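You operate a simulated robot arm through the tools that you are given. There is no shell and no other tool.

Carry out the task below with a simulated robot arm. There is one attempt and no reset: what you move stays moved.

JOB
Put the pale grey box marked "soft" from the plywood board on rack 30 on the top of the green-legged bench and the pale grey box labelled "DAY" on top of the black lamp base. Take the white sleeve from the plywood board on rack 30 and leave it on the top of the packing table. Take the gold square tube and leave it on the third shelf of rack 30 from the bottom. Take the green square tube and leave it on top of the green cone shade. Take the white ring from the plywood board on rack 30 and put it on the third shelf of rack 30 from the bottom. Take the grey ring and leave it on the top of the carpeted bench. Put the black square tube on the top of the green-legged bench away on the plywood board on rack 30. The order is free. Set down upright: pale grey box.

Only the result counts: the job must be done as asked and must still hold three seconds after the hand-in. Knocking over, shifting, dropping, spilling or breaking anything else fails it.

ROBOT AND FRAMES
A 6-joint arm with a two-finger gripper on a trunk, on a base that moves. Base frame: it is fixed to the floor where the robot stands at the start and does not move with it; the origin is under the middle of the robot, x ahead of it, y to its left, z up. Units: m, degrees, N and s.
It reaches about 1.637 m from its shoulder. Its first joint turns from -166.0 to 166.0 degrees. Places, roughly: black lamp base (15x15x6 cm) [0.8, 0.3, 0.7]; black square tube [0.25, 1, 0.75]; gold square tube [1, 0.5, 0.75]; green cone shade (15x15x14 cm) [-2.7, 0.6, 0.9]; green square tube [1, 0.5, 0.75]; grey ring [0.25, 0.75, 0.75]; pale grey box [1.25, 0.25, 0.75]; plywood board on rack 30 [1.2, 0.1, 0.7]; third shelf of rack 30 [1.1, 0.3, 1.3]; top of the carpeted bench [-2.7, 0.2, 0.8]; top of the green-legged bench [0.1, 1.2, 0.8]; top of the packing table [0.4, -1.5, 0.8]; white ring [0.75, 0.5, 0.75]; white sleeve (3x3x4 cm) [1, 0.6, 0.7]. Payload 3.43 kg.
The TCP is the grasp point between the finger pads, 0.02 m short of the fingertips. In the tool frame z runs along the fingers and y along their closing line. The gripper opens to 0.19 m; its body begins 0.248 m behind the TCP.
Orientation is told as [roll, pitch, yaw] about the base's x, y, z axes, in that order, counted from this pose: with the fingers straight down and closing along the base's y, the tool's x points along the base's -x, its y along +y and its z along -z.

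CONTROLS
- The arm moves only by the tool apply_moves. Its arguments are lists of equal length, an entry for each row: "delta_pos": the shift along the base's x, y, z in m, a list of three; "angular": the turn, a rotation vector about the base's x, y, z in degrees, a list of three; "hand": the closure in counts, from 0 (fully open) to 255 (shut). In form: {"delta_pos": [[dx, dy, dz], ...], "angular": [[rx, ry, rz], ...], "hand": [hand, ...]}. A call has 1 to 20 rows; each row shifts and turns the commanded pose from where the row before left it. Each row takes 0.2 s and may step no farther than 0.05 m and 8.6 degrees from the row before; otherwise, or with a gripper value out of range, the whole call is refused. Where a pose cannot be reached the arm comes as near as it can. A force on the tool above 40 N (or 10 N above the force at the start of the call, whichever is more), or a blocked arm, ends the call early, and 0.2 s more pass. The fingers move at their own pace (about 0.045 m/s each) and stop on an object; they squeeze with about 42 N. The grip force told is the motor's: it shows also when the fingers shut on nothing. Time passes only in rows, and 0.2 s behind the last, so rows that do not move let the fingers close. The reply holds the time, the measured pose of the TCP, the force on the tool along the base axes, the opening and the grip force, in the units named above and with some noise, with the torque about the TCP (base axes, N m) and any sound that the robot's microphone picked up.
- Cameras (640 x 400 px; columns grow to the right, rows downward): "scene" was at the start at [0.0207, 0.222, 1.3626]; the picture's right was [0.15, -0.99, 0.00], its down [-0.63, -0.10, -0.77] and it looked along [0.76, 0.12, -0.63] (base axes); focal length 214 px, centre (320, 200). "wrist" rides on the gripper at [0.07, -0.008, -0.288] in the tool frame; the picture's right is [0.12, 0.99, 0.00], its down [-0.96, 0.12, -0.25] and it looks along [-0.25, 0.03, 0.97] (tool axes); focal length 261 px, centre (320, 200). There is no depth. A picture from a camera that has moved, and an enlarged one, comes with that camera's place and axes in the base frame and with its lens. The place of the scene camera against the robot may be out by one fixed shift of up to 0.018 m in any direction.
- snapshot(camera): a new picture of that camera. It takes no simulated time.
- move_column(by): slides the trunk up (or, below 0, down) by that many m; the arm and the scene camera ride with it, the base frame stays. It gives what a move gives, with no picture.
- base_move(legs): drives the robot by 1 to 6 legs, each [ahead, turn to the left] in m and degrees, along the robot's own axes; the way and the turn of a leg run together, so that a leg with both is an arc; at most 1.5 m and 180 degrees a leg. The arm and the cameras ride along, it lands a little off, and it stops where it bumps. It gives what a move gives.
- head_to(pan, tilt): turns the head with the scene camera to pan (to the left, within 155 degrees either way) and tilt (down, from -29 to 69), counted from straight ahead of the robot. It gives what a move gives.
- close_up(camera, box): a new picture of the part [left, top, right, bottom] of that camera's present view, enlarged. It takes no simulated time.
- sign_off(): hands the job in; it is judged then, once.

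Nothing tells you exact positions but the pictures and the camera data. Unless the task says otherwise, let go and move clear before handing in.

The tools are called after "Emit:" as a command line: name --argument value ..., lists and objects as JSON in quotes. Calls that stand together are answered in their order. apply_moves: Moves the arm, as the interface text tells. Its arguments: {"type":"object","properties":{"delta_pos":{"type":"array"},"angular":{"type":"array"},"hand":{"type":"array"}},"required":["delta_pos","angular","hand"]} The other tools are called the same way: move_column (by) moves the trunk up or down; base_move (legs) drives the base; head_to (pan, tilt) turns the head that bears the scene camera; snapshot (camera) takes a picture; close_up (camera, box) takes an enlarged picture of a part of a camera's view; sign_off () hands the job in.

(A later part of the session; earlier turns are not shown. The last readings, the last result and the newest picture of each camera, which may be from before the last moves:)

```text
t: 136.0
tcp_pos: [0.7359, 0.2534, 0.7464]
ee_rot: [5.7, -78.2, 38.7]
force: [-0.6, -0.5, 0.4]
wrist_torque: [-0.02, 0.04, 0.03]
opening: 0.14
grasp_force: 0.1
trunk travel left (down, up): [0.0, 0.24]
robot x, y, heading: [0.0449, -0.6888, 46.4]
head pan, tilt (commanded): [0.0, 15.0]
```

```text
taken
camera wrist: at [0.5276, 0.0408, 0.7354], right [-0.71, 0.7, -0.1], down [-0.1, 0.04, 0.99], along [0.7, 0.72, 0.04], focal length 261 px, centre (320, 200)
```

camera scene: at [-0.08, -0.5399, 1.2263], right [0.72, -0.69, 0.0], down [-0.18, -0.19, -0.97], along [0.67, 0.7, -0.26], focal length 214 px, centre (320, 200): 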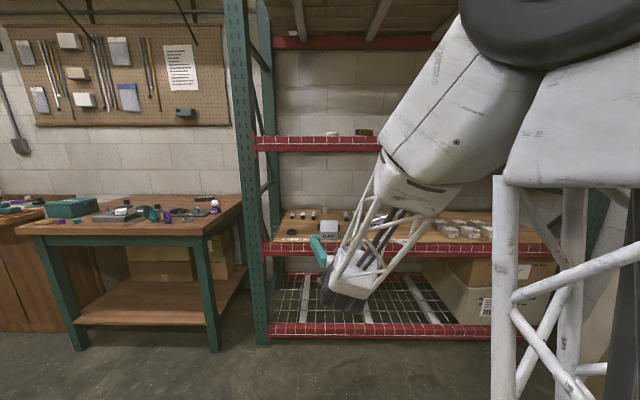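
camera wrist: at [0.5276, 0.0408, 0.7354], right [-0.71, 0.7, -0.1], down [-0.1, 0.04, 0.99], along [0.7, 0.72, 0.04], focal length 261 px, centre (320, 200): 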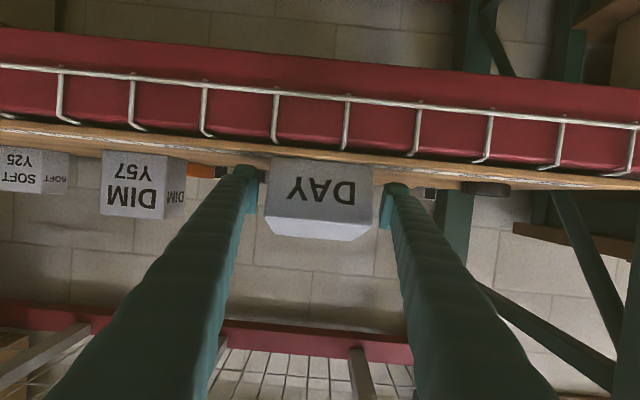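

The box sits between the fingers. Closing and lifting gently.

Emit:
apply_moves --delta_pos '[[0, 0, 0], [0, 0, 0], [0, 0, 0], [0, 0, 0], [0, 0, 0]]' --angular '[[0, 0, 0], [0, 0, 0], [0, 0, 0], [0, 0, 0], [0, 0, 0]]' --hand '[120, 255, 255, 255, 255]'

Emit:
apply_moves --delta_pos '[[-0.002, -0.002, 0.012], [-0.004, -0.004, 0.015], [-0.01, -0.01, 0.015], [-0.02, -0.02, 0.01], [-0.03, -0.03, 0.01], [-0.03, -0.03, 0.01], [-0.03, -0.03, 0.01], [-0.03, -0.03, 0.01]]' --angular '[[0, 0, 0], [0, 0, 0], [0, 0, 0], [0, 0, 0], [0, 0, 0], [0, 0, 0], [0, 0, 0], [0, 0, 0]]' --hand '[255, 255, 255, 255, 255, 255, 255, 255]'

Emit:
snapshot --camera "wrist"

Emit:
snapshot --camera "scene"

```text
t: 137.2
tcp_pos: [0.7367, 0.2537, 0.7467]
ee_rot: [5.6, -78.2, 38.5]
force: [0.9, -0.7, 0.5]
wrist_torque: [-0.14, -0.01, 0.1]
opening: 0.1055
grasp_force: 42.5
trunk travel left (down, up): [0.0, 0.24]
robot x, y, heading: [0.0429, -0.6824, 46.0]
head pan, tilt (commanded): [0.0, 15.0]
```

```text
t: 139.0
tcp_pos: [0.5808, 0.0994, 0.8406]
ee_rot: [5.5, -78.2, 38.7]
force: [0.5, 0.7, -2.4]
wrist_torque: [0.12, -0.16, -0.03]
opening: 0.1051
grasp_force: 42.2
trunk travel left (down, up): [0.0, 0.24]
robot x, y, heading: [0.0433, -0.6899, 46.1]
head pan, tilt (commanded): [0.0, 15.0]
```

```text
taken
camera wrist: at [0.3731, -0.1122, 0.8295], right [-0.71, 0.7, -0.1], down [-0.1, 0.04, 0.99], along [0.7, 0.71, 0.04], focal length 261 px, centre (320, 200)
```

wrist: 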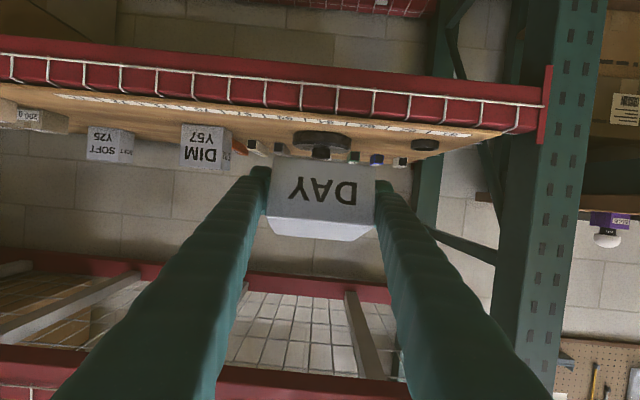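

```text
taken
camera scene: at [-0.0796, -0.5392, 1.2262], right [0.72, -0.69, 0.0], down [-0.18, -0.19, -0.97], along [0.67, 0.7, -0.26], focal length 214 px, centre (320, 200)
```

scene: 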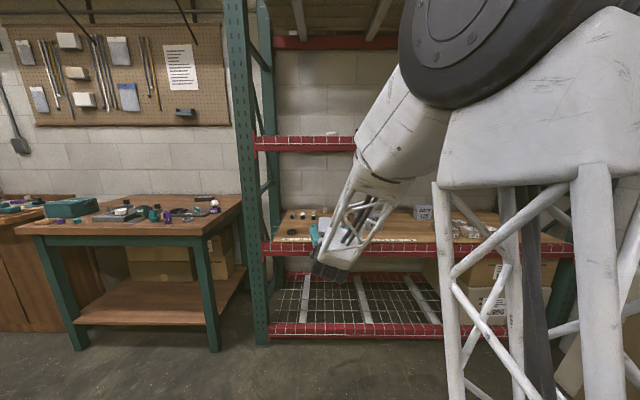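

DAY is held again and the lamp base looks undisturbed. I'll raise the arm, back up and turn right to the packing table, where there's open space to turn the box upright and regrip it.

Emit:
apply_moves --delta_pos '[[-0.0117, -0.0119, 0.045], [-0.0117, -0.0119, 0.045], [-0.0117, -0.0119, 0.045], [-0.0117, -0.0119, 0.045], [-0.0117, -0.0119, 0.045], [-0.0117, -0.0119, 0.045]]' --angular '[[0, 0, 0], [-5.7, 5.6, 0], [-5.7, 5.6, 0], [-5.7, 5.6, 0], [-5.7, 5.6, 0], [-5.7, 5.6, 0]]' --hand '[255, 255, 255, 255, 255, 255]'

Emit:
base_move --legs '[[-0.2, 0], [0, -90]]'

Emit:
head_to --pan 0 --tilt 35

Emit:
snapshot --camera "scene"

Emit:
snapshot --camera "wrist"

```text
t: 140.6
tcp_pos: [0.6171, -0.0327, 1.1652]
ee_rot: [-18.0, -47.0, 46.1]
force: [0.2, -0.5, -1.6]
wrist_torque: [0.02, -0.02, -0.02]
opening: 0.1054
grasp_force: 42.6
trunk travel left (down, up): [0.0, 0.24]
robot x, y, heading: [0.0447, -0.6842, 46.3]
head pan, tilt (commanded): [0.0, 15.0]
stopped in row 6: the arm was blocked; the commanded pose is now the measured one
```

```text
t: 146.2
tcp_pos: [0.554, -1.4082, 1.1666]
ee_rot: [-18.0, -46.9, -44.7]
force: [-1.0, 0.5, -1.3]
wrist_torque: [0.0, 0.03, 0.02]
opening: 0.1051
grasp_force: 41.2
trunk travel left (down, up): [0.0, 0.24]
robot x, y, heading: [-0.0887, -0.8295, -44.4]
head pan, tilt (commanded): [0.0, 15.0]
```

```text
t: 147.0
tcp_pos: [0.5543, -1.4085, 1.1664]
ee_rot: [-18.0, -47.0, -44.7]
force: [-0.6, 0.1, -1.8]
wrist_torque: [0.01, -0.01, -0.03]
opening: 0.1051
grasp_force: 41.9
trunk travel left (down, up): [0.0, 0.24]
robot x, y, heading: [-0.0922, -0.8263, -44.4]
head pan, tilt (commanded): [0.0, 35.0]
```

```text
taken
camera scene: at [0.0643, -0.7208, 1.1943], right [-0.7, -0.71, 0.0], down [-0.41, 0.4, -0.82], along [0.58, -0.57, -0.57], focal length 214 px, centre (320, 200)
```

scene: 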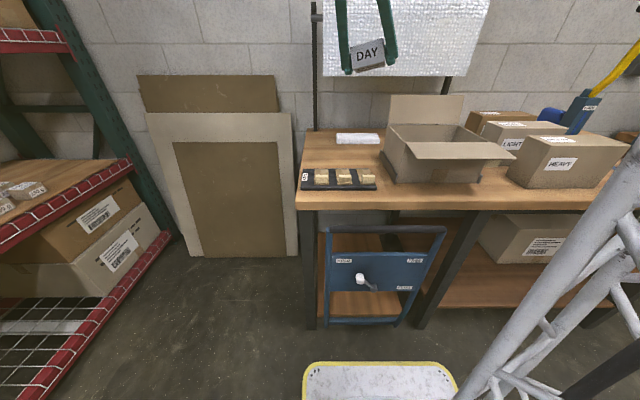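

```text
taken
camera wrist: at [0.4327, -1.1759, 1.3025], right [0.77, 0.57, -0.3], down [0.49, -0.23, 0.84], along [0.41, -0.79, -0.46], focal length 261 px, centre (320, 200)
```

wrist: 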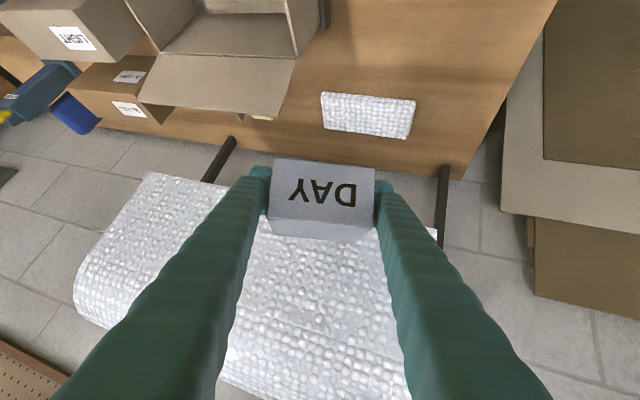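

I'm at the packing table; its left part has a clear patch between the black tray and the bubble pad. The tool ended with a roll offset, so I'll raise the trunk, straighten the tool (azimuth −20° then +20°, tilt 40°) and check.

Emit:
move_column --by 0.12

Emit:
apply_moves --delta_pos '[[0, 0, -0.03], [0, 0, -0.03], [0, 0, -0.03], [0, 0, -0.03], [0, 0, -0.03], [0, 0, -0.03], [0, 0, -0.03], [0, 0, 0], [0, 0, 0], [0, 0, 0]]' --angular '[[3.0, -0.23, 7.39], [3.0, -0.23, 7.39], [3.0, -0.23, 7.39], [3.0, -0.23, 7.39], [3.0, -0.23, 7.39], [0, 0, 8], [0, 0, 8], [0, 0, 8], [0, 0, 8], [0, 0, 8]]' --hand '[255, 255, 255, 255, 255, 255, 255, 255, 255, 255]'

Emit:
snapshot --camera "scene"

Emit:
snapshot --camera "wrist"

```text
t: 148.5
tcp_pos: [0.5545, -1.4095, 1.2866]
ee_rot: [-18.0, -46.8, -44.6]
force: [0.5, 0.4, -2.3]
wrist_torque: [0.03, -0.02, 0.03]
opening: 0.1051
grasp_force: 41.8
trunk travel left (down, up): [-0.12, 0.12]
robot x, y, heading: [-0.0905, -0.826, -44.6]
head pan, tilt (commanded): [0.0, 35.0]
```

```text
t: 150.7
tcp_pos: [0.5536, -1.4076, 1.0769]
ee_rot: [-0.1, -39.9, 20.1]
force: [-0.2, 1.3, -0.7]
wrist_torque: [-0.22, 0.07, -0.11]
opening: 0.1053
grasp_force: 42.2
trunk travel left (down, up): [-0.12, 0.12]
robot x, y, heading: [-0.088, -0.825, -44.5]
head pan, tilt (commanded): [0.0, 35.0]
```

```text
taken
camera scene: at [0.064, -0.7203, 1.3142], right [-0.7, -0.71, 0.0], down [-0.41, 0.4, -0.82], along [0.58, -0.57, -0.57], focal length 214 px, centre (320, 200)
```

scene: 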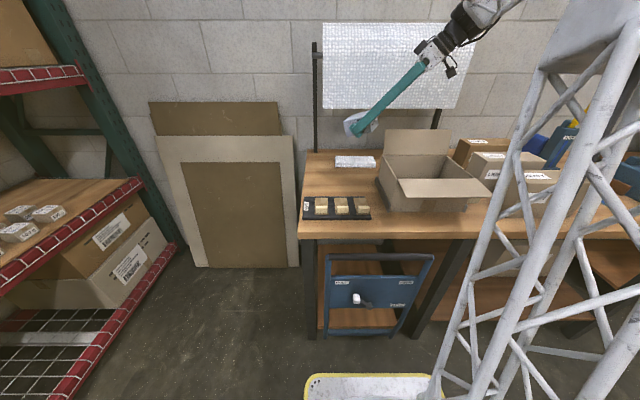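

```text
taken
camera wrist: at [0.3318, -1.4979, 1.2513], right [-0.43, 0.9, -0.08], down [0.5, 0.31, 0.81], along [0.75, 0.31, -0.58], focal length 261 px, centre (320, 200)
```

wrist: 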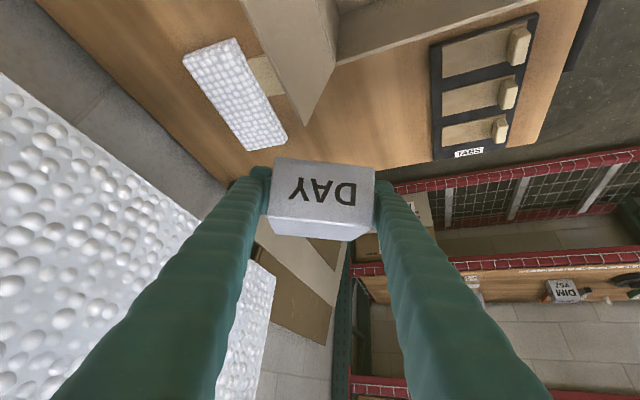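

The hanging bubble sheet is closer than I thought, so I'll instead use a pose with the wrist on the robot side: move back, make the tool vertical, then yaw it around.

Emit:
apply_moves --delta_pos '[[-0.0186, 0.0182, 0], [-0.0186, 0.0182, 0], [-0.0186, 0.0182, 0], [-0.0186, 0.0182, 0], [-0.0186, 0.0182, 0]]' --angular '[[-2.736, 7.518, 0], [-2.736, 7.518, 0], [-2.736, 7.518, 0], [-2.736, 7.518, 0], [-2.736, 7.518, 0]]' --hand '[255, 255, 255, 255, 255]'

Emit:
apply_moves --delta_pos '[[0, 0, 0], [0, 0, 0], [0, 0, 0], [0, 0, 0], [0, 0, 0], [0, 0, 0], [0, 0, 0], [0, 0, 0], [0, 0, 0], [0, 0, 0], [0, 0, 0], [0, 0, 0], [0, 0, 0], [0, 0, 0], [0, 0, 0]]' --angular '[[0, 0, 7.7], [0, 0, 7.7], [0, 0, 7.7], [0, 0, 7.7], [0, 0, 7.7], [0, 0, 7.7], [0, 0, 7.7], [0, 0, 7.7], [0, 0, 7.7], [0, 0, 7.7], [0, 0, 7.7], [0, 0, 7.7], [0, 0, 7.7], [0, 0, 7.7], [0, 0, 7.7]]' --hand '[255, 255, 255, 255, 255, 255, 255, 255, 255, 255, 255, 255, 255, 255, 255]'

Emit:
snapshot --camera "scene"

Emit:
snapshot --camera "wrist"

```text
t: 151.9
tcp_pos: [0.4606, -1.3192, 1.0768]
ee_rot: [0.1, 0.3, 19.9]
force: [-0.1, -0.3, -1.5]
wrist_torque: [0.14, -0.12, 0.0]
opening: 0.1053
grasp_force: 42.2
trunk travel left (down, up): [-0.12, 0.12]
robot x, y, heading: [-0.0938, -0.8321, -44.5]
head pan, tilt (commanded): [0.0, 35.0]
```

```text
t: 155.1
tcp_pos: [0.4614, -1.3167, 1.0765]
ee_rot: [0.1, 0.1, 131.6]
force: [-0.3, 0.1, -1.7]
wrist_torque: [-0.05, -0.04, 0.0]
opening: 0.1052
grasp_force: 41.9
out of reach, approached as far as the arm can: row 15
trunk travel left (down, up): [-0.12, 0.12]
robot x, y, heading: [-0.0954, -0.8294, -44.4]
head pan, tilt (commanded): [0.0, 35.0]
```

```text
taken
camera scene: at [0.0643, -0.7208, 1.3143], right [-0.7, -0.71, 0.0], down [-0.41, 0.4, -0.82], along [0.58, -0.57, -0.57], focal length 214 px, centre (320, 200)
```

scene: 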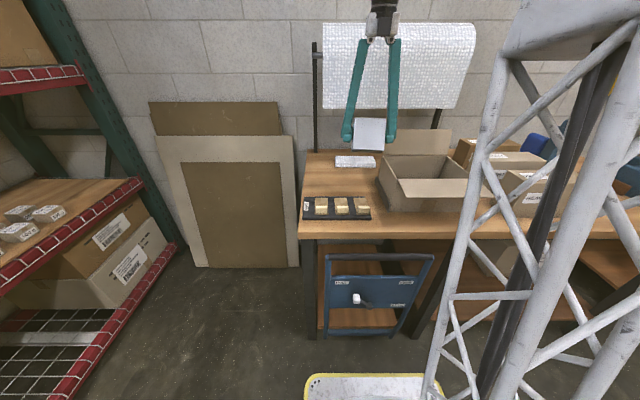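

```text
taken
camera wrist: at [0.5146, -1.363, 1.3632], right [-0.67, -0.75, 0.0], down [-0.72, 0.65, 0.25], along [-0.19, 0.16, -0.97], focal length 261 px, centre (320, 200)
```

wrist: 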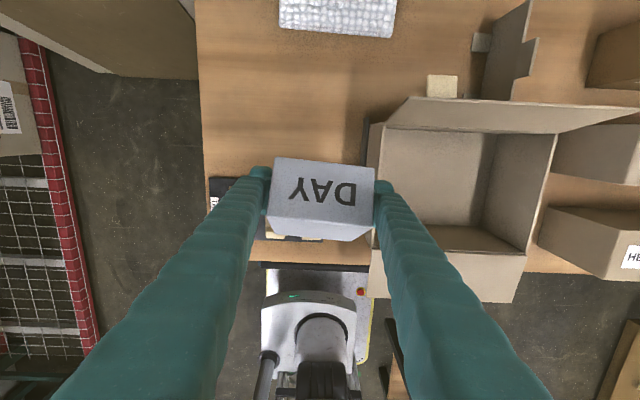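

The yaw limit is about 131.6°, which is enough, and the top view shows a free patch on the table. Now tilting the tool so the box becomes upright, and moving over the free patch.

Emit:
apply_moves --delta_pos '[[0.0378, -0.0142, 0], [0.0378, -0.0142, 0], [0.0378, -0.0142, 0], [0.0378, -0.0142, 0], [0, 0, -0.03], [0, 0, 0]]' --angular '[[-5.93, -5.265, 0], [-5.93, -5.265, 0], [-5.93, -5.265, 0], [-5.93, -5.265, 0], [0, 0, 0], [0, 0, 0]]' --hand '[255, 255, 255, 255, 255, 255]'

Emit:
snapshot --camera "wrist"

Emit:
close_up --camera "scene" --box '[290, 20, 490, 220]'

```text
t: 156.5
tcp_pos: [0.6133, -1.3746, 1.046]
ee_rot: [0.1, 31.9, 131.2]
force: [-0.2, -0.3, -2.0]
wrist_torque: [-0.01, -0.03, 0.0]
opening: 0.1052
grasp_force: 42.0
trunk travel left (down, up): [-0.12, 0.12]
robot x, y, heading: [-0.092, -0.8277, -44.3]
head pan, tilt (commanded): [0.0, 35.0]
```

```text
taken
camera wrist: at [0.5584, -1.3, 1.3269], right [-0.68, -0.73, 0.06], down [-0.71, 0.64, -0.3], along [0.18, -0.25, -0.95], focal length 261 px, centre (320, 200)
```

wrist: 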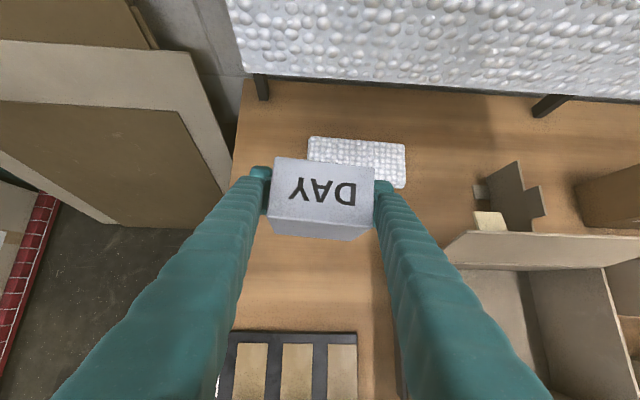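

```text
2.00 times, centred on (390, 120) of scene
camera zoom: at [0.0643, -0.7207, 1.3143], right [-0.7, -0.71, 0.0], down [-0.41, 0.4, -0.82], along [0.58, -0.57, -0.57], focal length 429 px, centre (180, 360)
```

zoom: 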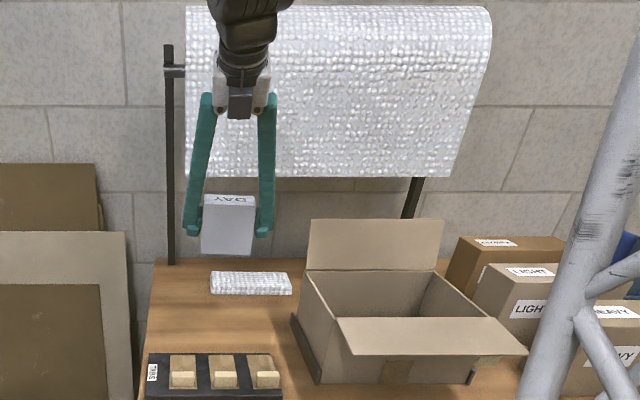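

The box now looks upright (within ~3°) above the free patch. Lowering it toward the table.

Emit:
apply_moves --delta_pos '[[0, 0, -0.04], [0, 0, -0.04], [0, 0, -0.04], [0, 0, -0.03], [0, 0, -0.015], [0, 0, 0]]' --angular '[[0, 0, 0], [0, 0, 0], [0, 0, 0], [0, 0, 0], [0, 0, 0], [0, 0, 0]]' --hand '[255, 255, 255, 255, 255, 255]'

Emit:
close_up --camera "scene" --box '[290, 60, 450, 220]'

```text
t: 157.9
tcp_pos: [0.6149, -1.3757, 0.8844]
ee_rot: [0.0, 32.0, 131.3]
force: [12.8, -5.1, 36.0]
wrist_torque: [0.42, 0.54, 0.02]
opening: 0.1061
grasp_force: 41.7
trunk travel left (down, up): [-0.12, 0.12]
robot x, y, heading: [-0.0935, -0.8277, -44.6]
head pan, tilt (commanded): [0.0, 35.0]
```

```text
2.50 times, centred on (370, 140) of scene
camera zoom: at [0.0638, -0.7201, 1.3147], right [-0.7, -0.71, 0.0], down [-0.41, 0.4, -0.82], along [0.58, -0.57, -0.57], focal length 536 px, centre (195, 350)
```

zoom: 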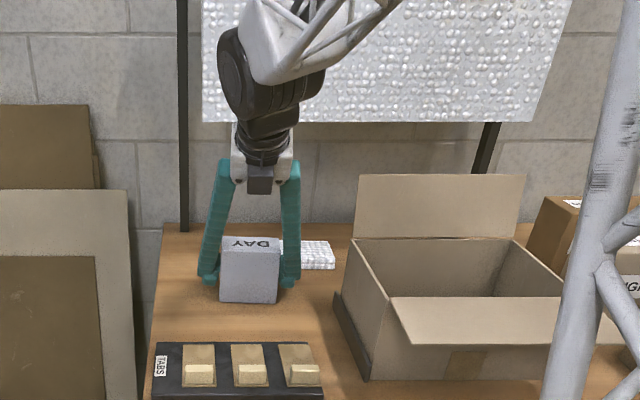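

Contact with the table. Easing off and releasing slowly.

Emit:
apply_moves --delta_pos '[[0, 0, 0.002], [0, 0, 0.001], [0, 0, 0], [0, 0, 0], [0, 0, 0], [0, 0, 0], [0, 0, 0], [0, 0, 0]]' --angular '[[0, 0, 0], [0, 0, 0], [0, 0, 0], [0, 0, 0], [0, 0, 0], [0, 0, 0], [0, 0, 0], [0, 0, 0]]' --hand '[255, 255, 110, 108, 100, 90, 70, 60]'

Emit:
close_up --camera "scene" --box '[290, 60, 450, 220]'

Emit:
snapshot --camera "wrist"

```text
t: 159.7
tcp_pos: [0.6121, -1.3752, 0.8844]
ee_rot: [0.1, 31.7, 131.3]
force: [0.2, -0.7, 0.5]
wrist_torque: [-0.01, 0.03, -0.03]
opening: 0.1451
grasp_force: 0.1
trunk travel left (down, up): [-0.12, 0.12]
robot x, y, heading: [-0.092, -0.8283, -44.3]
head pan, tilt (commanded): [0.0, 35.0]
```

```text
2.50 times, centred on (370, 140) of scene
camera zoom: at [0.0643, -0.7207, 1.3143], right [-0.7, -0.71, 0.0], down [-0.41, 0.4, -0.82], along [0.58, -0.57, -0.57], focal length 536 px, centre (195, 350)
```

zoom: 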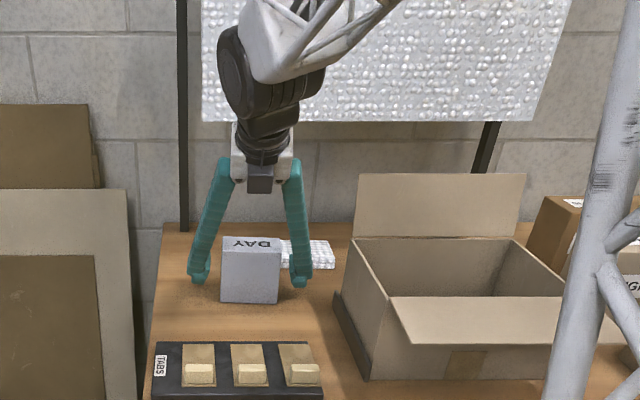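

```text
taken
camera wrist: at [0.5576, -1.3002, 1.1647], right [-0.68, -0.73, 0.06], down [-0.71, 0.64, -0.3], along [0.18, -0.25, -0.95], focal length 261 px, centre (320, 200)
```

wrist: 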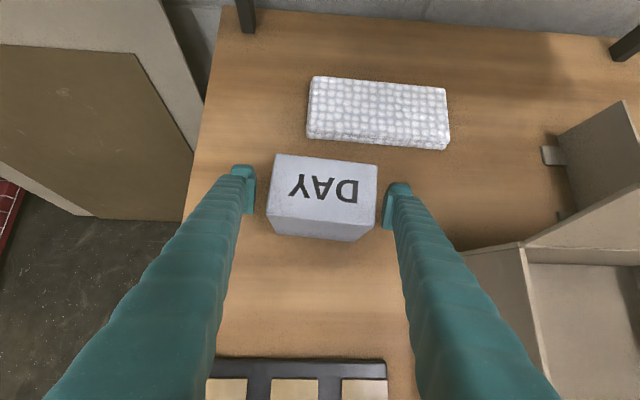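

DAY now stands upright on the packing table at about (0.609, −1.372). I'll lift off, turn the tool back to its normal orientation and regrip it with a 51° tilt suited to the rack.

Emit:
apply_moves --delta_pos '[[0, 0, 0.04], [0, 0, 0.04], [0, 0, 0.04], [0, 0, 0.04], [-0.025, 0.025, 0], [-0.025, 0.025, 0], [-0.025, 0.025, 0], [-0.025, 0.025, 0]]' --angular '[[0, 0, 0], [0, 0, 0], [0, 0, 0], [0, 0, 0], [5.93, 5.265, 0], [5.93, 5.265, 0], [5.93, 5.265, 0], [5.93, 5.265, 0]]' --hand '[60, 60, 60, 60, 60, 60, 60, 60]'

Emit:
apply_moves --delta_pos '[[0, 0, 0], [0, 0, 0], [0, 0, 0], [0, 0, 0], [0, 0, 0], [0, 0, 0], [0, 0, 0], [0, 0, 0], [0, 0, 0], [0, 0, 0], [0, 0, 0], [0, 0, 0], [0, 0, 0], [0, 0, 0], [0, 0, 0], [0, 0, 0], [0, 0, 0], [0, 0, 0], [0, 0, 0], [0, 0, 0]]' --angular '[[0, 0, -8], [0, 0, -8], [0, 0, -8], [0, 0, -8], [0, 0, -8], [0, 0, -8], [0, 0, -8], [0, 0, -8], [0, 0, -8], [0, 0, -8], [0, 0, -8], [0, 0, -8], [0, 0, -8], [0, 0, -8], [0, 0, -8], [0, 0, -8], [0, 0, -8], [0, 0, -8], [0, 0, -8], [0, 0, -8]]' --hand '[60, 60, 60, 60, 60, 60, 60, 60, 60, 60, 60, 60, 60, 60, 60, 60, 60, 60, 60, 60]'

Emit:
apply_moves --delta_pos '[[0, 0, 0], [0, 0, 0], [0, 0, 0], [-0.005, 0.005, -0.01], [-0.005, 0.005, -0.01], [0, 0, -0.01], [0, 0, -0.01], [0, 0, 0], [0, 0, 0], [0, 0, 0]]' --angular '[[0, 0, -6.7], [0, 0, -6.7], [0, 0, -6.6], [-5.477, -4.811, 0], [-5.477, -4.811, 0], [-5.477, -4.811, 0], [-5.477, -4.811, 0], [-5.477, -4.811, 0], [-5.477, -4.811, 0], [-5.477, -4.811, 0]]' --hand '[60, 60, 60, 60, 60, 60, 60, 60, 60, 60]'

Emit:
snapshot --camera "wrist"

Emit:
snapshot --camera "scene"

```text
t: 161.5
tcp_pos: [0.5123, -1.2776, 1.0447]
ee_rot: [0.3, 0.0, 131.4]
force: [0.0, -0.7, 0.5]
wrist_torque: [-0.06, -0.13, 0.02]
opening: 0.1455
grasp_force: 0.0
trunk travel left (down, up): [-0.12, 0.12]
robot x, y, heading: [-0.0921, -0.8251, -44.6]
head pan, tilt (commanded): [0.0, 35.0]
```

```text
t: 165.7
tcp_pos: [0.5132, -1.2738, 1.0437]
ee_rot: [0.1, 0.0, -28.8]
force: [0.2, 0.3, 0.8]
wrist_torque: [0.02, -0.02, 0.0]
opening: 0.1452
grasp_force: 0.1
trunk travel left (down, up): [-0.12, 0.12]
robot x, y, heading: [-0.093, -0.8248, -44.4]
head pan, tilt (commanded): [0.0, 35.0]
```

```text
t: 167.9
tcp_pos: [0.5018, -1.2644, 1.0026]
ee_rot: [0.1, -51.0, -48.6]
force: [0.1, 0.2, 0.4]
wrist_torque: [0.0, 0.02, 0.0]
opening: 0.1452
grasp_force: 0.1
trunk travel left (down, up): [-0.12, 0.12]
robot x, y, heading: [-0.0942, -0.8276, -44.3]
head pan, tilt (commanded): [0.0, 35.0]
```

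```text
taken
camera wrist: at [0.3173, -1.0699, 1.1289], right [0.69, 0.71, -0.09], down [0.36, -0.23, 0.9], along [0.62, -0.66, -0.42], focal length 261 px, centre (320, 200)
```

wrist: 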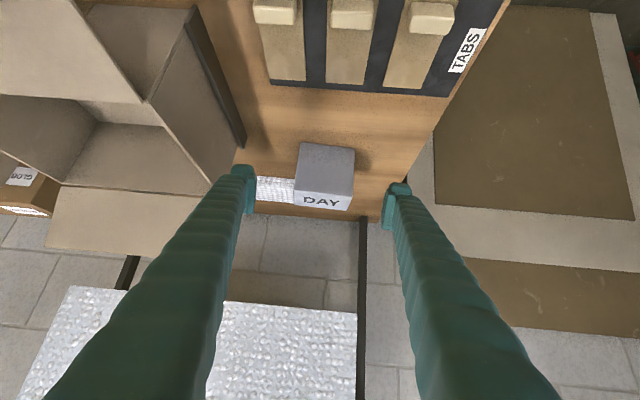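

```text
taken
camera scene: at [0.0644, -0.7208, 1.3143], right [-0.7, -0.71, 0.0], down [-0.41, 0.4, -0.82], along [0.58, -0.57, -0.57], focal length 214 px, centre (320, 200)
```

scene: 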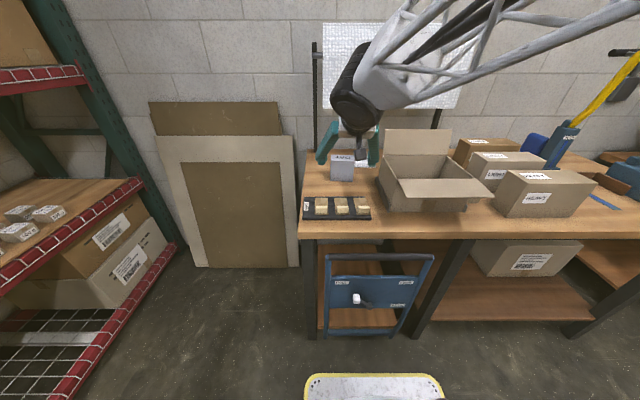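

Emit:
close_up --camera "wrist" --box '[240, 120, 400, 220]'

```text
4.00 times, centred on (320, 170) of wrist
camera zoom: at [0.3173, -1.0699, 1.1289], right [0.69, 0.71, -0.09], down [0.36, -0.23, 0.9], along [0.62, -0.66, -0.42], focal length 1043 px, centre (320, 320)
```

zoom: 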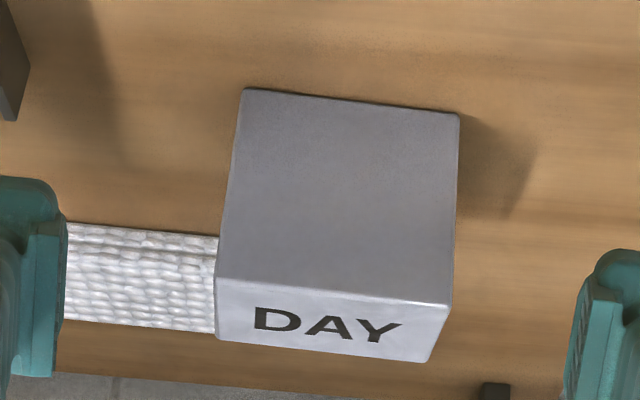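

Box centre is (0.615, −1.381), depth ≈6.3 cm. Moving in to grip it at its centre.

Emit:
apply_moves --delta_pos '[[0.0283, -0.0291, -0.0267], [0.0283, -0.0291, -0.0267], [0.0283, -0.0291, -0.0267], [0.0282, -0.0292, -0.0265], [0, 0, 0]]' --angular '[[0, 0, 0], [0, 0, 0], [0, 0, 0], [0, 0, 0], [0, 0, 0]]' --hand '[60, 60, 60, 60, 60]'

Emit:
snapshot --camera "wrist"

Emit:
close_up --camera "scene" --box '[290, 60, 450, 220]'

```text
t: 169.1
tcp_pos: [0.6167, -1.3831, 0.8949]
ee_rot: [0.0, -50.9, -48.5]
force: [0.4, -0.2, 0.3]
wrist_torque: [0.05, 0.02, 0.01]
opening: 0.1453
grasp_force: 0.0
trunk travel left (down, up): [-0.12, 0.12]
robot x, y, heading: [-0.0912, -0.8287, -44.8]
head pan, tilt (commanded): [0.0, 35.0]
```

```text
taken
camera wrist: at [0.4318, -1.1879, 1.0211], right [0.69, 0.71, -0.09], down [0.36, -0.23, 0.9], along [0.62, -0.66, -0.42], focal length 261 px, centre (320, 200)
```

wrist: 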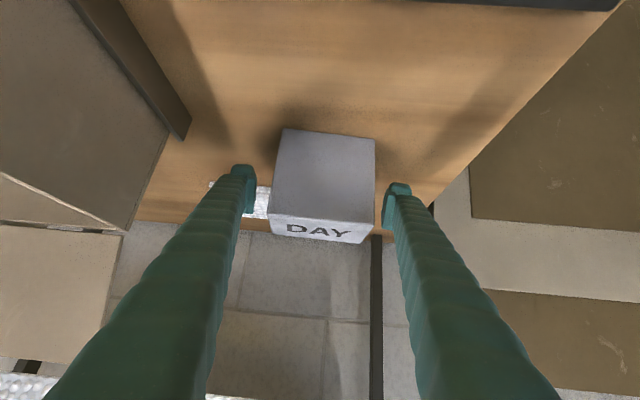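

```text
2.50 times, centred on (370, 140) of scene
camera zoom: at [0.0642, -0.7207, 1.3142], right [-0.7, -0.71, 0.0], down [-0.41, 0.4, -0.82], along [0.58, -0.57, -0.57], focal length 536 px, centre (195, 350)
```

zoom: 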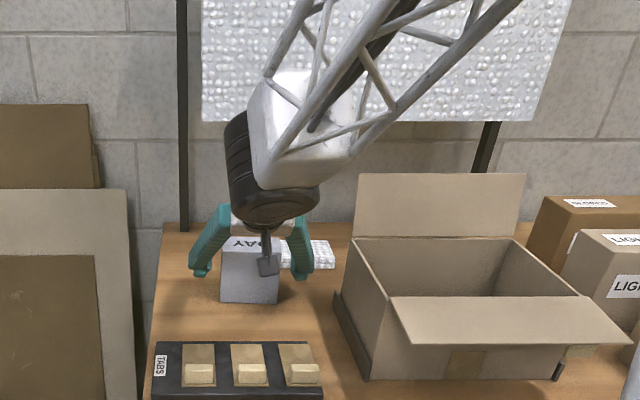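

Good alignment. Closing and lifting the DAY box.

Emit:
apply_moves --delta_pos '[[0, 0, 0], [0, 0, 0], [0, 0, 0], [0, 0, 0], [0, 0, 0], [0, 0, 0]]' --angular '[[0, 0, 0], [0, 0, 0], [0, 0, 0], [0, 0, 0], [0, 0, 0], [0, 0, 0]]' --hand '[100, 255, 255, 255, 255, 255]'

Emit:
apply_moves --delta_pos '[[0, 0, 0.02], [0, 0, 0.04], [0, 0, 0.04], [-0.03, 0.03, 0.02], [-0.033, 0.033, 0], [-0.033, 0.033, 0], [-0.033, 0.033, 0], [-0.033, 0.033, 0]]' --angular '[[0, 0, 0], [0, 0, 0], [0, 0, 0], [0, 0, 0], [0, 0, 0], [0, 0, 0], [0, 0, 0], [0, 0, 0]]' --hand '[255, 255, 255, 255, 255, 255, 255, 255]'

Emit:
snapshot --camera "wrist"

```text
t: 170.5
tcp_pos: [0.6161, -1.3828, 0.8952]
ee_rot: [0.1, -50.9, -48.7]
force: [0.6, -0.5, -0.1]
wrist_torque: [0.06, -0.07, 0.0]
opening: 0.1053
grasp_force: 42.3
trunk travel left (down, up): [-0.12, 0.12]
robot x, y, heading: [-0.0939, -0.8262, -44.4]
head pan, tilt (commanded): [0.0, 35.0]
```

```text
t: 172.3
tcp_pos: [0.4527, -1.2188, 1.0188]
ee_rot: [-0.1, -50.8, -48.5]
force: [1.0, -0.5, -2.1]
wrist_torque: [-0.07, 0.02, -0.06]
opening: 0.1055
grasp_force: 42.0
trunk travel left (down, up): [-0.12, 0.12]
robot x, y, heading: [-0.0922, -0.8271, -44.4]
head pan, tilt (commanded): [0.0, 35.0]
```

```text
taken
camera wrist: at [0.2675, -1.0245, 1.1443], right [0.69, 0.71, -0.09], down [0.36, -0.23, 0.9], along [0.62, -0.66, -0.42], focal length 261 px, centre (320, 200)
```

wrist: 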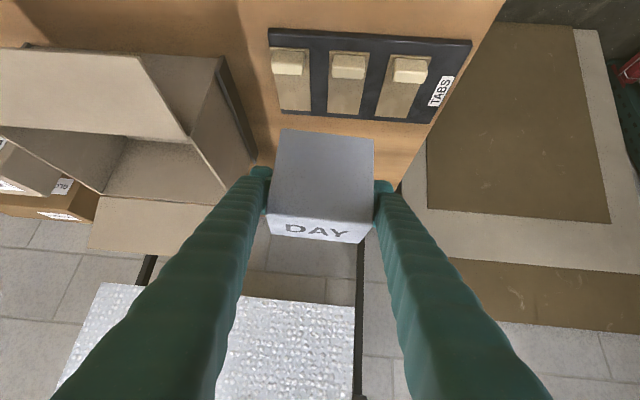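

DAY is held upright. Turning back to the rack and approaching.

Emit:
base_move --legs '[[0, 90], [0.28, 0]]'

Emit:
move_column --by -0.12

Emit:
head_to --pan 0 --tilt 20

Emit:
snapshot --camera "scene"

Emit:
snapshot --camera "wrist"

```text
t: 178.3
tcp_pos: [0.4753, -0.0709, 1.0185]
ee_rot: [0.2, -50.9, 42.9]
force: [-0.5, 0.5, -1.9]
wrist_torque: [0.01, 0.0, 0.01]
opening: 0.1051
grasp_force: 41.8
trunk travel left (down, up): [-0.12, 0.12]
robot x, y, heading: [0.0963, -0.6248, 47.1]
head pan, tilt (commanded): [0.0, 35.0]
```

```text
t: 179.8
tcp_pos: [0.4747, -0.0716, 0.8988]
ee_rot: [0.0, -51.0, 42.8]
force: [0.2, 0.4, -1.7]
wrist_torque: [0.02, 0.01, -0.01]
opening: 0.1052
grasp_force: 42.1
trunk travel left (down, up): [0.0, 0.24]
robot x, y, heading: [0.0991, -0.6251, 46.9]
head pan, tilt (commanded): [0.0, 35.0]
```

```text
t: 180.6
tcp_pos: [0.4751, -0.0698, 0.8986]
ee_rot: [0.1, -50.9, 42.9]
force: [-0.8, 0.3, -1.3]
wrist_torque: [0.01, -0.04, 0.02]
opening: 0.1051
grasp_force: 42.5
trunk travel left (down, up): [0.0, 0.24]
robot x, y, heading: [0.0991, -0.6229, 47.0]
head pan, tilt (commanded): [0.0, 20.0]
```

```text
taken
camera scene: at [-0.028, -0.4797, 1.2181], right [0.73, -0.68, 0.0], down [-0.23, -0.25, -0.94], along [0.64, 0.69, -0.34], focal length 214 px, centre (320, 200)
```

scene: 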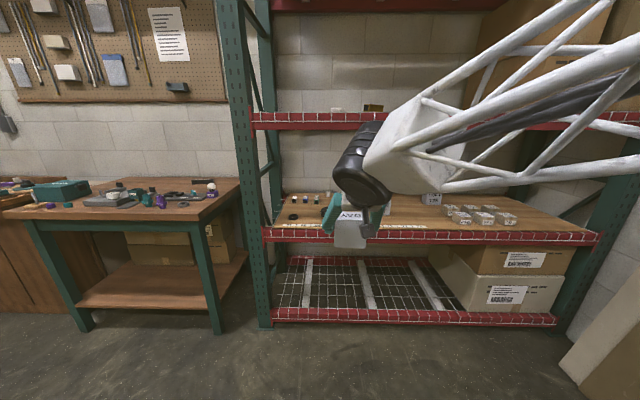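

```text
taken
camera wrist: at [0.285, -0.2602, 1.0248], right [-0.73, 0.68, -0.09], down [0.23, 0.37, 0.9], along [0.64, 0.64, -0.42], focal length 261 px, centre (320, 200)
```

wrist: 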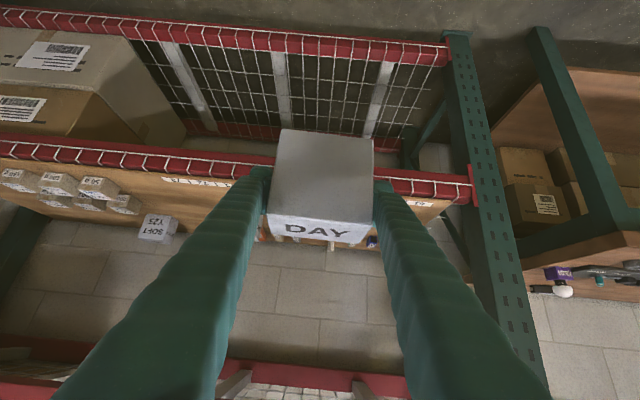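

I'll pause to the side of the lamp base to measure its hub accurately before setting the box down.

Emit:
apply_moves --delta_pos '[[0.0443, 0.01, 0.01], [0.0443, 0.01, 0.01], [0.0443, 0.01, 0.01], [0.0443, 0.01, 0.01], [0.0443, 0.01, 0.01], [0.0443, 0.01, 0.01], [0.0443, 0.01, 0.01]]' --angular '[[0, 0, 0], [0, 0, 0], [0, 0, 0], [0, 0, 0], [0, 0, 0], [0, 0, 0], [0, 0, 0]]' --hand '[255, 255, 255, 255, 255, 255, 255]'

Emit:
snapshot --camera "wrist"

Emit:
close_up --camera "wrist" --box '[370, 80, 530, 180]'

Emit:
close_up --camera "scene" --box '[260, 170, 420, 250]'

```text
t: 182.2
tcp_pos: [0.7861, -0.0021, 0.9711]
ee_rot: [0.2, -50.9, 42.9]
force: [-0.4, -0.7, 0.1]
wrist_torque: [-0.04, -0.01, -0.04]
opening: 0.1052
grasp_force: 41.6
trunk travel left (down, up): [0.0, 0.24]
robot x, y, heading: [0.1007, -0.6241, 47.0]
head pan, tilt (commanded): [0.0, 20.0]
```

```text
taken
camera wrist: at [0.596, -0.1916, 1.0978], right [-0.73, 0.68, -0.09], down [0.22, 0.37, 0.9], along [0.64, 0.64, -0.42], focal length 261 px, centre (320, 200)
```

wrist: 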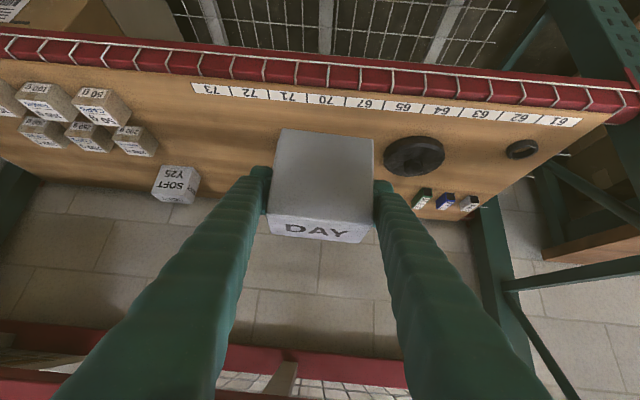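

```text
4.00 times, centred on (450, 130) of wrist
camera zoom: at [0.596, -0.1916, 1.0978], right [-0.73, 0.68, -0.09], down [0.22, 0.37, 0.9], along [0.64, 0.64, -0.42], focal length 1043 px, centre (-200, 480)
```

zoom: 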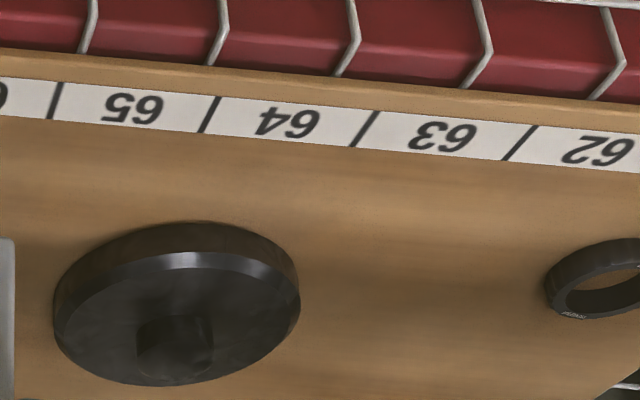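

```text
4.00 times, centred on (340, 210) of scene
camera zoom: at [-0.0284, -0.48, 1.2181], right [0.73, -0.68, 0.0], down [-0.23, -0.25, -0.94], along [0.64, 0.69, -0.34], focal length 858 px, centre (240, 160)
```

zoom: 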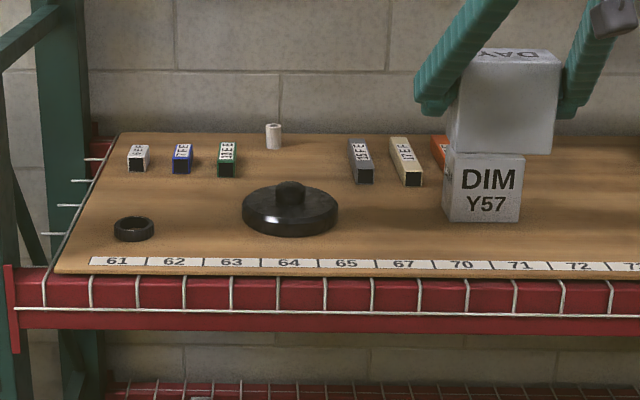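

The hub is at about s=0.351, D=0.806 (≈(0.815, 0.329)). I'll bring the box in with its true centre over the hub.

Emit:
apply_moves --delta_pos '[[-0.0376, 0.037, -0.015], [-0.0376, 0.037, -0.015], [-0.0376, 0.037, -0.015], [-0.0376, 0.037, -0.015], [0.0305, 0.0311, -0.006], [0.0305, 0.0311, -0.006], [0.0305, 0.0311, -0.006], [0.0305, 0.0311, -0.006], [0.0305, 0.0311, -0.006], [0.0306, 0.0308, -0.006], [0, 0, 0]]' --angular '[[0, 0, 0], [0, 0, 0], [0, 0, 0], [0, 0, 0], [0, 0, 0], [0, 0, 0], [0, 0, 0], [0, 0, 0], [0, 0, 0], [0, 0, 0], [0, 0, 0]]' --hand '[255, 255, 255, 255, 255, 255, 255, 255, 255, 255, 255]'

Emit:
close_up --camera "scene" --box '[260, 150, 420, 250]'

Emit:
snapshot --camera "wrist"

```text
refused: row 1 steps farther than a row can; nothing moved
```

```text
4.00 times, centred on (340, 200) of scene
camera zoom: at [-0.0284, -0.48, 1.2181], right [0.73, -0.68, 0.0], down [-0.23, -0.25, -0.94], along [0.64, 0.69, -0.34], focal length 858 px, centre (240, 200)
```

zoom: 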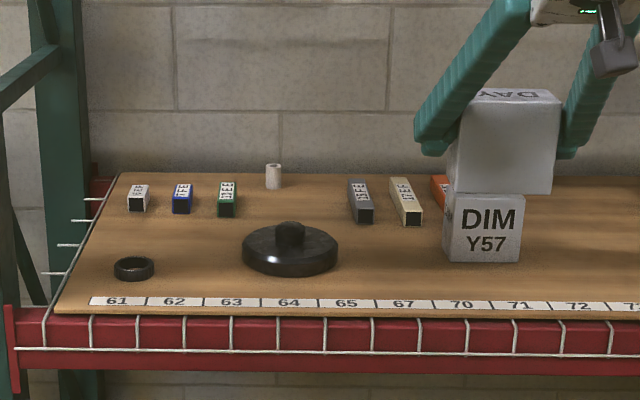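

```text
taken
camera wrist: at [0.596, -0.1916, 1.0978], right [-0.73, 0.68, -0.09], down [0.22, 0.37, 0.9], along [0.64, 0.64, -0.42], focal length 261 px, centre (320, 200)
```

wrist: 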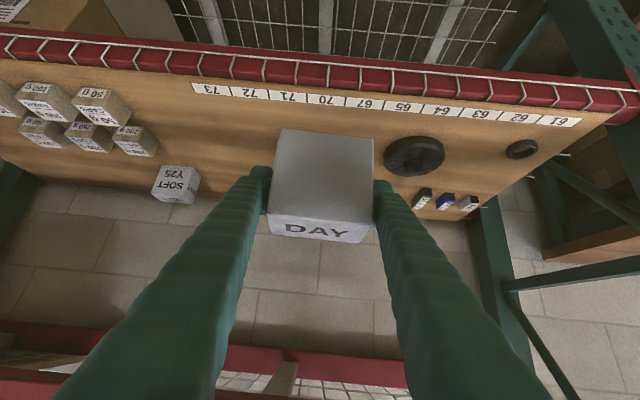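

The step was too long; I'll use smaller ones.

Emit:
apply_moves --delta_pos '[[-0.0301, 0.0296, -0.012], [-0.0301, 0.0296, -0.012], [-0.0301, 0.0296, -0.012], [-0.0301, 0.0296, -0.012], [-0.03, 0.0295, -0.012], [0.0305, 0.0311, -0.006], [0.0305, 0.0311, -0.006], [0.0305, 0.0311, -0.006], [0.0305, 0.0311, -0.006], [0.0305, 0.0311, -0.006], [0.0306, 0.0308, -0.006], [0, 0, 0]]' --angular '[[0, 0, 0], [0, 0, 0], [0, 0, 0], [0, 0, 0], [0, 0, 0], [0, 0, 0], [0, 0, 0], [0, 0, 0], [0, 0, 0], [0, 0, 0], [0, 0, 0], [0, 0, 0]]' --hand '[255, 255, 255, 255, 255, 255, 255, 255, 255, 255, 255, 255]'

Emit:
close_up --camera "scene" --box '[260, 150, 420, 250]'

Emit:
close_up --camera "wrist" --box '[240, 30, 400, 150]'

```text
t: 184.8
tcp_pos: [0.8197, 0.3329, 0.8723]
ee_rot: [0.2, -50.9, 43.0]
force: [-0.7, 0.1, -1.7]
wrist_torque: [0.02, -0.04, 0.01]
opening: 0.1052
grasp_force: 42.3
trunk travel left (down, up): [0.0, 0.24]
robot x, y, heading: [0.0958, -0.6262, 46.7]
head pan, tilt (commanded): [0.0, 20.0]
```

```text
4.00 times, centred on (340, 200) of scene
camera zoom: at [-0.0279, -0.4795, 1.2181], right [0.73, -0.68, 0.0], down [-0.23, -0.25, -0.94], along [0.64, 0.69, -0.34], focal length 858 px, centre (240, 200)
```

zoom: 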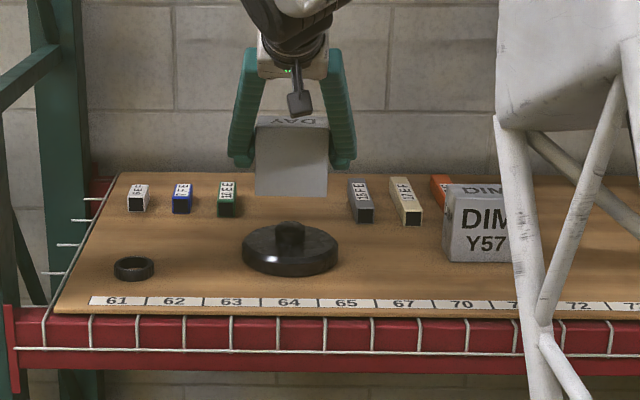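

```text
3.33 times, centred on (320, 90) of wrist
camera zoom: at [0.6304, 0.1451, 0.9984], right [-0.73, 0.68, -0.09], down [0.23, 0.37, 0.9], along [0.64, 0.64, -0.42], focal length 869 px, centre (320, 567)
```

zoom: 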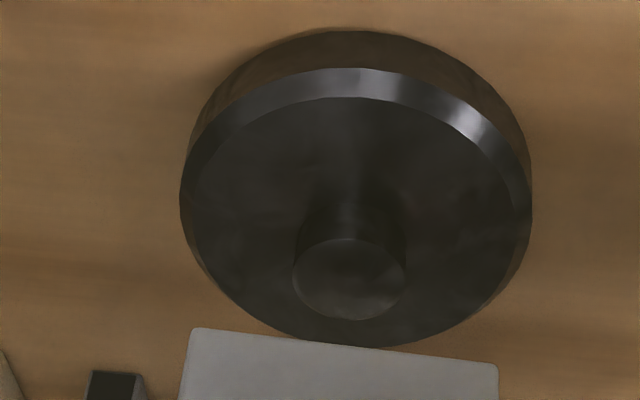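

Excellent view: the hub's flat top is at (0.817, 0.329) and the box centre is at (0.817, 0.330). Lowering slowly.

Emit:
apply_moves --delta_pos '[[0, 0, -0.02], [0, 0, -0.02], [0, 0, -0.008], [0, 0, 0]]' --angular '[[0, 0, 0], [0, 0, 0], [0, 0, 0], [0, 0, 0]]' --hand '[255, 255, 255, 255]'

Emit:
apply_moves --delta_pos '[[0, 0, -0.002], [0, 0, -0.002], [0, 0, 0]]' --angular '[[0, 0, 0], [0, 0, 0], [0, 0, 0]]' --hand '[255, 255, 255]'

```text
t: 185.8
tcp_pos: [0.8186, 0.3338, 0.8262]
ee_rot: [0.0, -50.8, 42.9]
force: [-0.2, 0.6, -1.3]
wrist_torque: [0.03, -0.02, -0.02]
opening: 0.1052
grasp_force: 42.3
trunk travel left (down, up): [0.0, 0.24]
robot x, y, heading: [0.1006, -0.6229, 46.8]
head pan, tilt (commanded): [0.0, 20.0]
```

```text
t: 186.6
tcp_pos: [0.8192, 0.3321, 0.8205]
ee_rot: [0.1, -50.9, 42.9]
force: [-0.3, 0.6, -1.3]
wrist_torque: [0.05, -0.02, -0.03]
opening: 0.1054
grasp_force: 41.7
trunk travel left (down, up): [0.0, 0.24]
robot x, y, heading: [0.1016, -0.6232, 46.8]
head pan, tilt (commanded): [0.0, 20.0]
```

Emit:
apply_moves --delta_pos '[[0, 0, -0.002], [0, 0, -0.002], [0, 0, 0]]' --angular '[[0, 0, 0], [0, 0, 0], [0, 0, 0]]' --hand '[255, 255, 255]'

Emit:
apply_moves --delta_pos '[[0, 0, -0.0015], [0, 0, 0]]' --angular '[[0, 0, 0], [0, 0, 0]]' --hand '[255, 255]'

```text
t: 187.4
tcp_pos: [0.8191, 0.3336, 0.8156]
ee_rot: [0.1, -50.9, 43.0]
force: [0.1, -0.3, -1.1]
wrist_torque: [0.0, -0.02, 0.0]
opening: 0.1053
grasp_force: 42.0
trunk travel left (down, up): [0.0, 0.24]
robot x, y, heading: [0.096, -0.6277, 47.1]
head pan, tilt (commanded): [0.0, 20.0]
```

```text
t: 188.0
tcp_pos: [0.8195, 0.3325, 0.8143]
ee_rot: [0.1, -50.9, 42.9]
force: [-0.5, -0.1, 0.7]
wrist_torque: [0.07, -0.05, -0.02]
opening: 0.1052
grasp_force: 42.5
trunk travel left (down, up): [0.0, 0.24]
robot x, y, heading: [0.0966, -0.6262, 47.1]
head pan, tilt (commanded): [0.0, 20.0]
```

Emit:
apply_moves --delta_pos '[[0, 0, -0.001], [0, 0, 0]]' --angular '[[0, 0, 0], [0, 0, 0]]' --hand '[255, 255]'

Emit:
close_up --camera "scene" --box '[280, 160, 400, 240]'

```text
t: 188.6
tcp_pos: [0.8195, 0.331, 0.8165]
ee_rot: [0.2, -51.0, 43.0]
force: [2.6, 2.5, 7.1]
wrist_torque: [0.13, -0.09, -0.01]
opening: 0.1052
grasp_force: 42.0
trunk travel left (down, up): [0.0, 0.24]
robot x, y, heading: [0.0973, -0.6236, 47.0]
head pan, tilt (commanded): [0.0, 20.0]
```

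```text
5.00 times, centred on (340, 200) of scene
camera zoom: at [-0.0281, -0.4798, 1.2182], right [0.73, -0.68, 0.0], down [-0.23, -0.25, -0.94], along [0.64, 0.69, -0.34], focal length 1072 px, centre (220, 200)
```

zoom: 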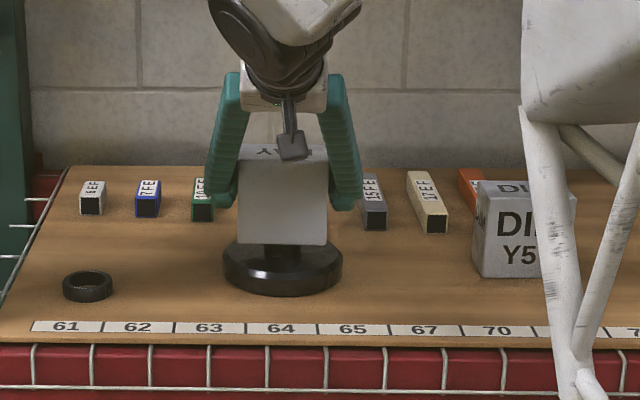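

Light contact (7 N) with the box centred on the hub. Releasing slowly.

Emit:
apply_moves --delta_pos '[[0, 0, 0], [0, 0, 0], [0, 0, 0], [0, 0, 0], [0, 0, 0], [0, 0, 0], [0, 0, 0]]' --angular '[[0, 0, 0], [0, 0, 0], [0, 0, 0], [0, 0, 0], [0, 0, 0], [0, 0, 0], [0, 0, 0]]' --hand '[120, 112, 110, 106, 100, 90, 80]'

Emit:
close_up --camera "scene" --box '[280, 160, 400, 240]'

Emit:
close_up --camera "wrist" --box '[240, 60, 400, 180]'

```text
t: 190.2
tcp_pos: [0.8183, 0.3326, 0.8142]
ee_rot: [0.0, -51.0, 42.9]
force: [-1.3, 0.1, -0.1]
wrist_torque: [-0.01, 0.02, 0.05]
opening: 0.1304
grasp_force: 0.0
trunk travel left (down, up): [0.0, 0.24]
robot x, y, heading: [0.0954, -0.6201, 47.2]
head pan, tilt (commanded): [0.0, 20.0]
```

```text
5.00 times, centred on (340, 200) of scene
camera zoom: at [-0.028, -0.4796, 1.2181], right [0.73, -0.68, 0.0], down [-0.23, -0.25, -0.94], along [0.64, 0.69, -0.34], focal length 1072 px, centre (220, 200)
```

zoom: 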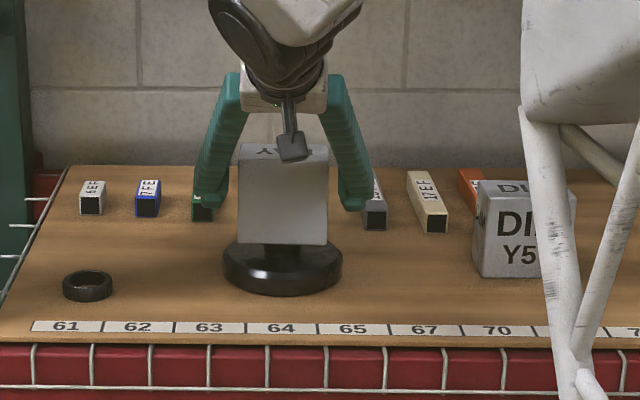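

```text
3.33 times, centred on (320, 120) of wrist
camera zoom: at [0.6279, 0.1436, 0.9402], right [-0.73, 0.68, -0.09], down [0.23, 0.37, 0.9], along [0.64, 0.64, -0.42], focal length 869 px, centre (320, 467)
```

zoom: 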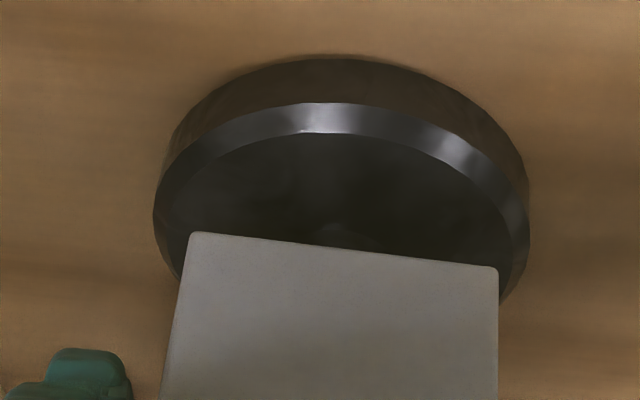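

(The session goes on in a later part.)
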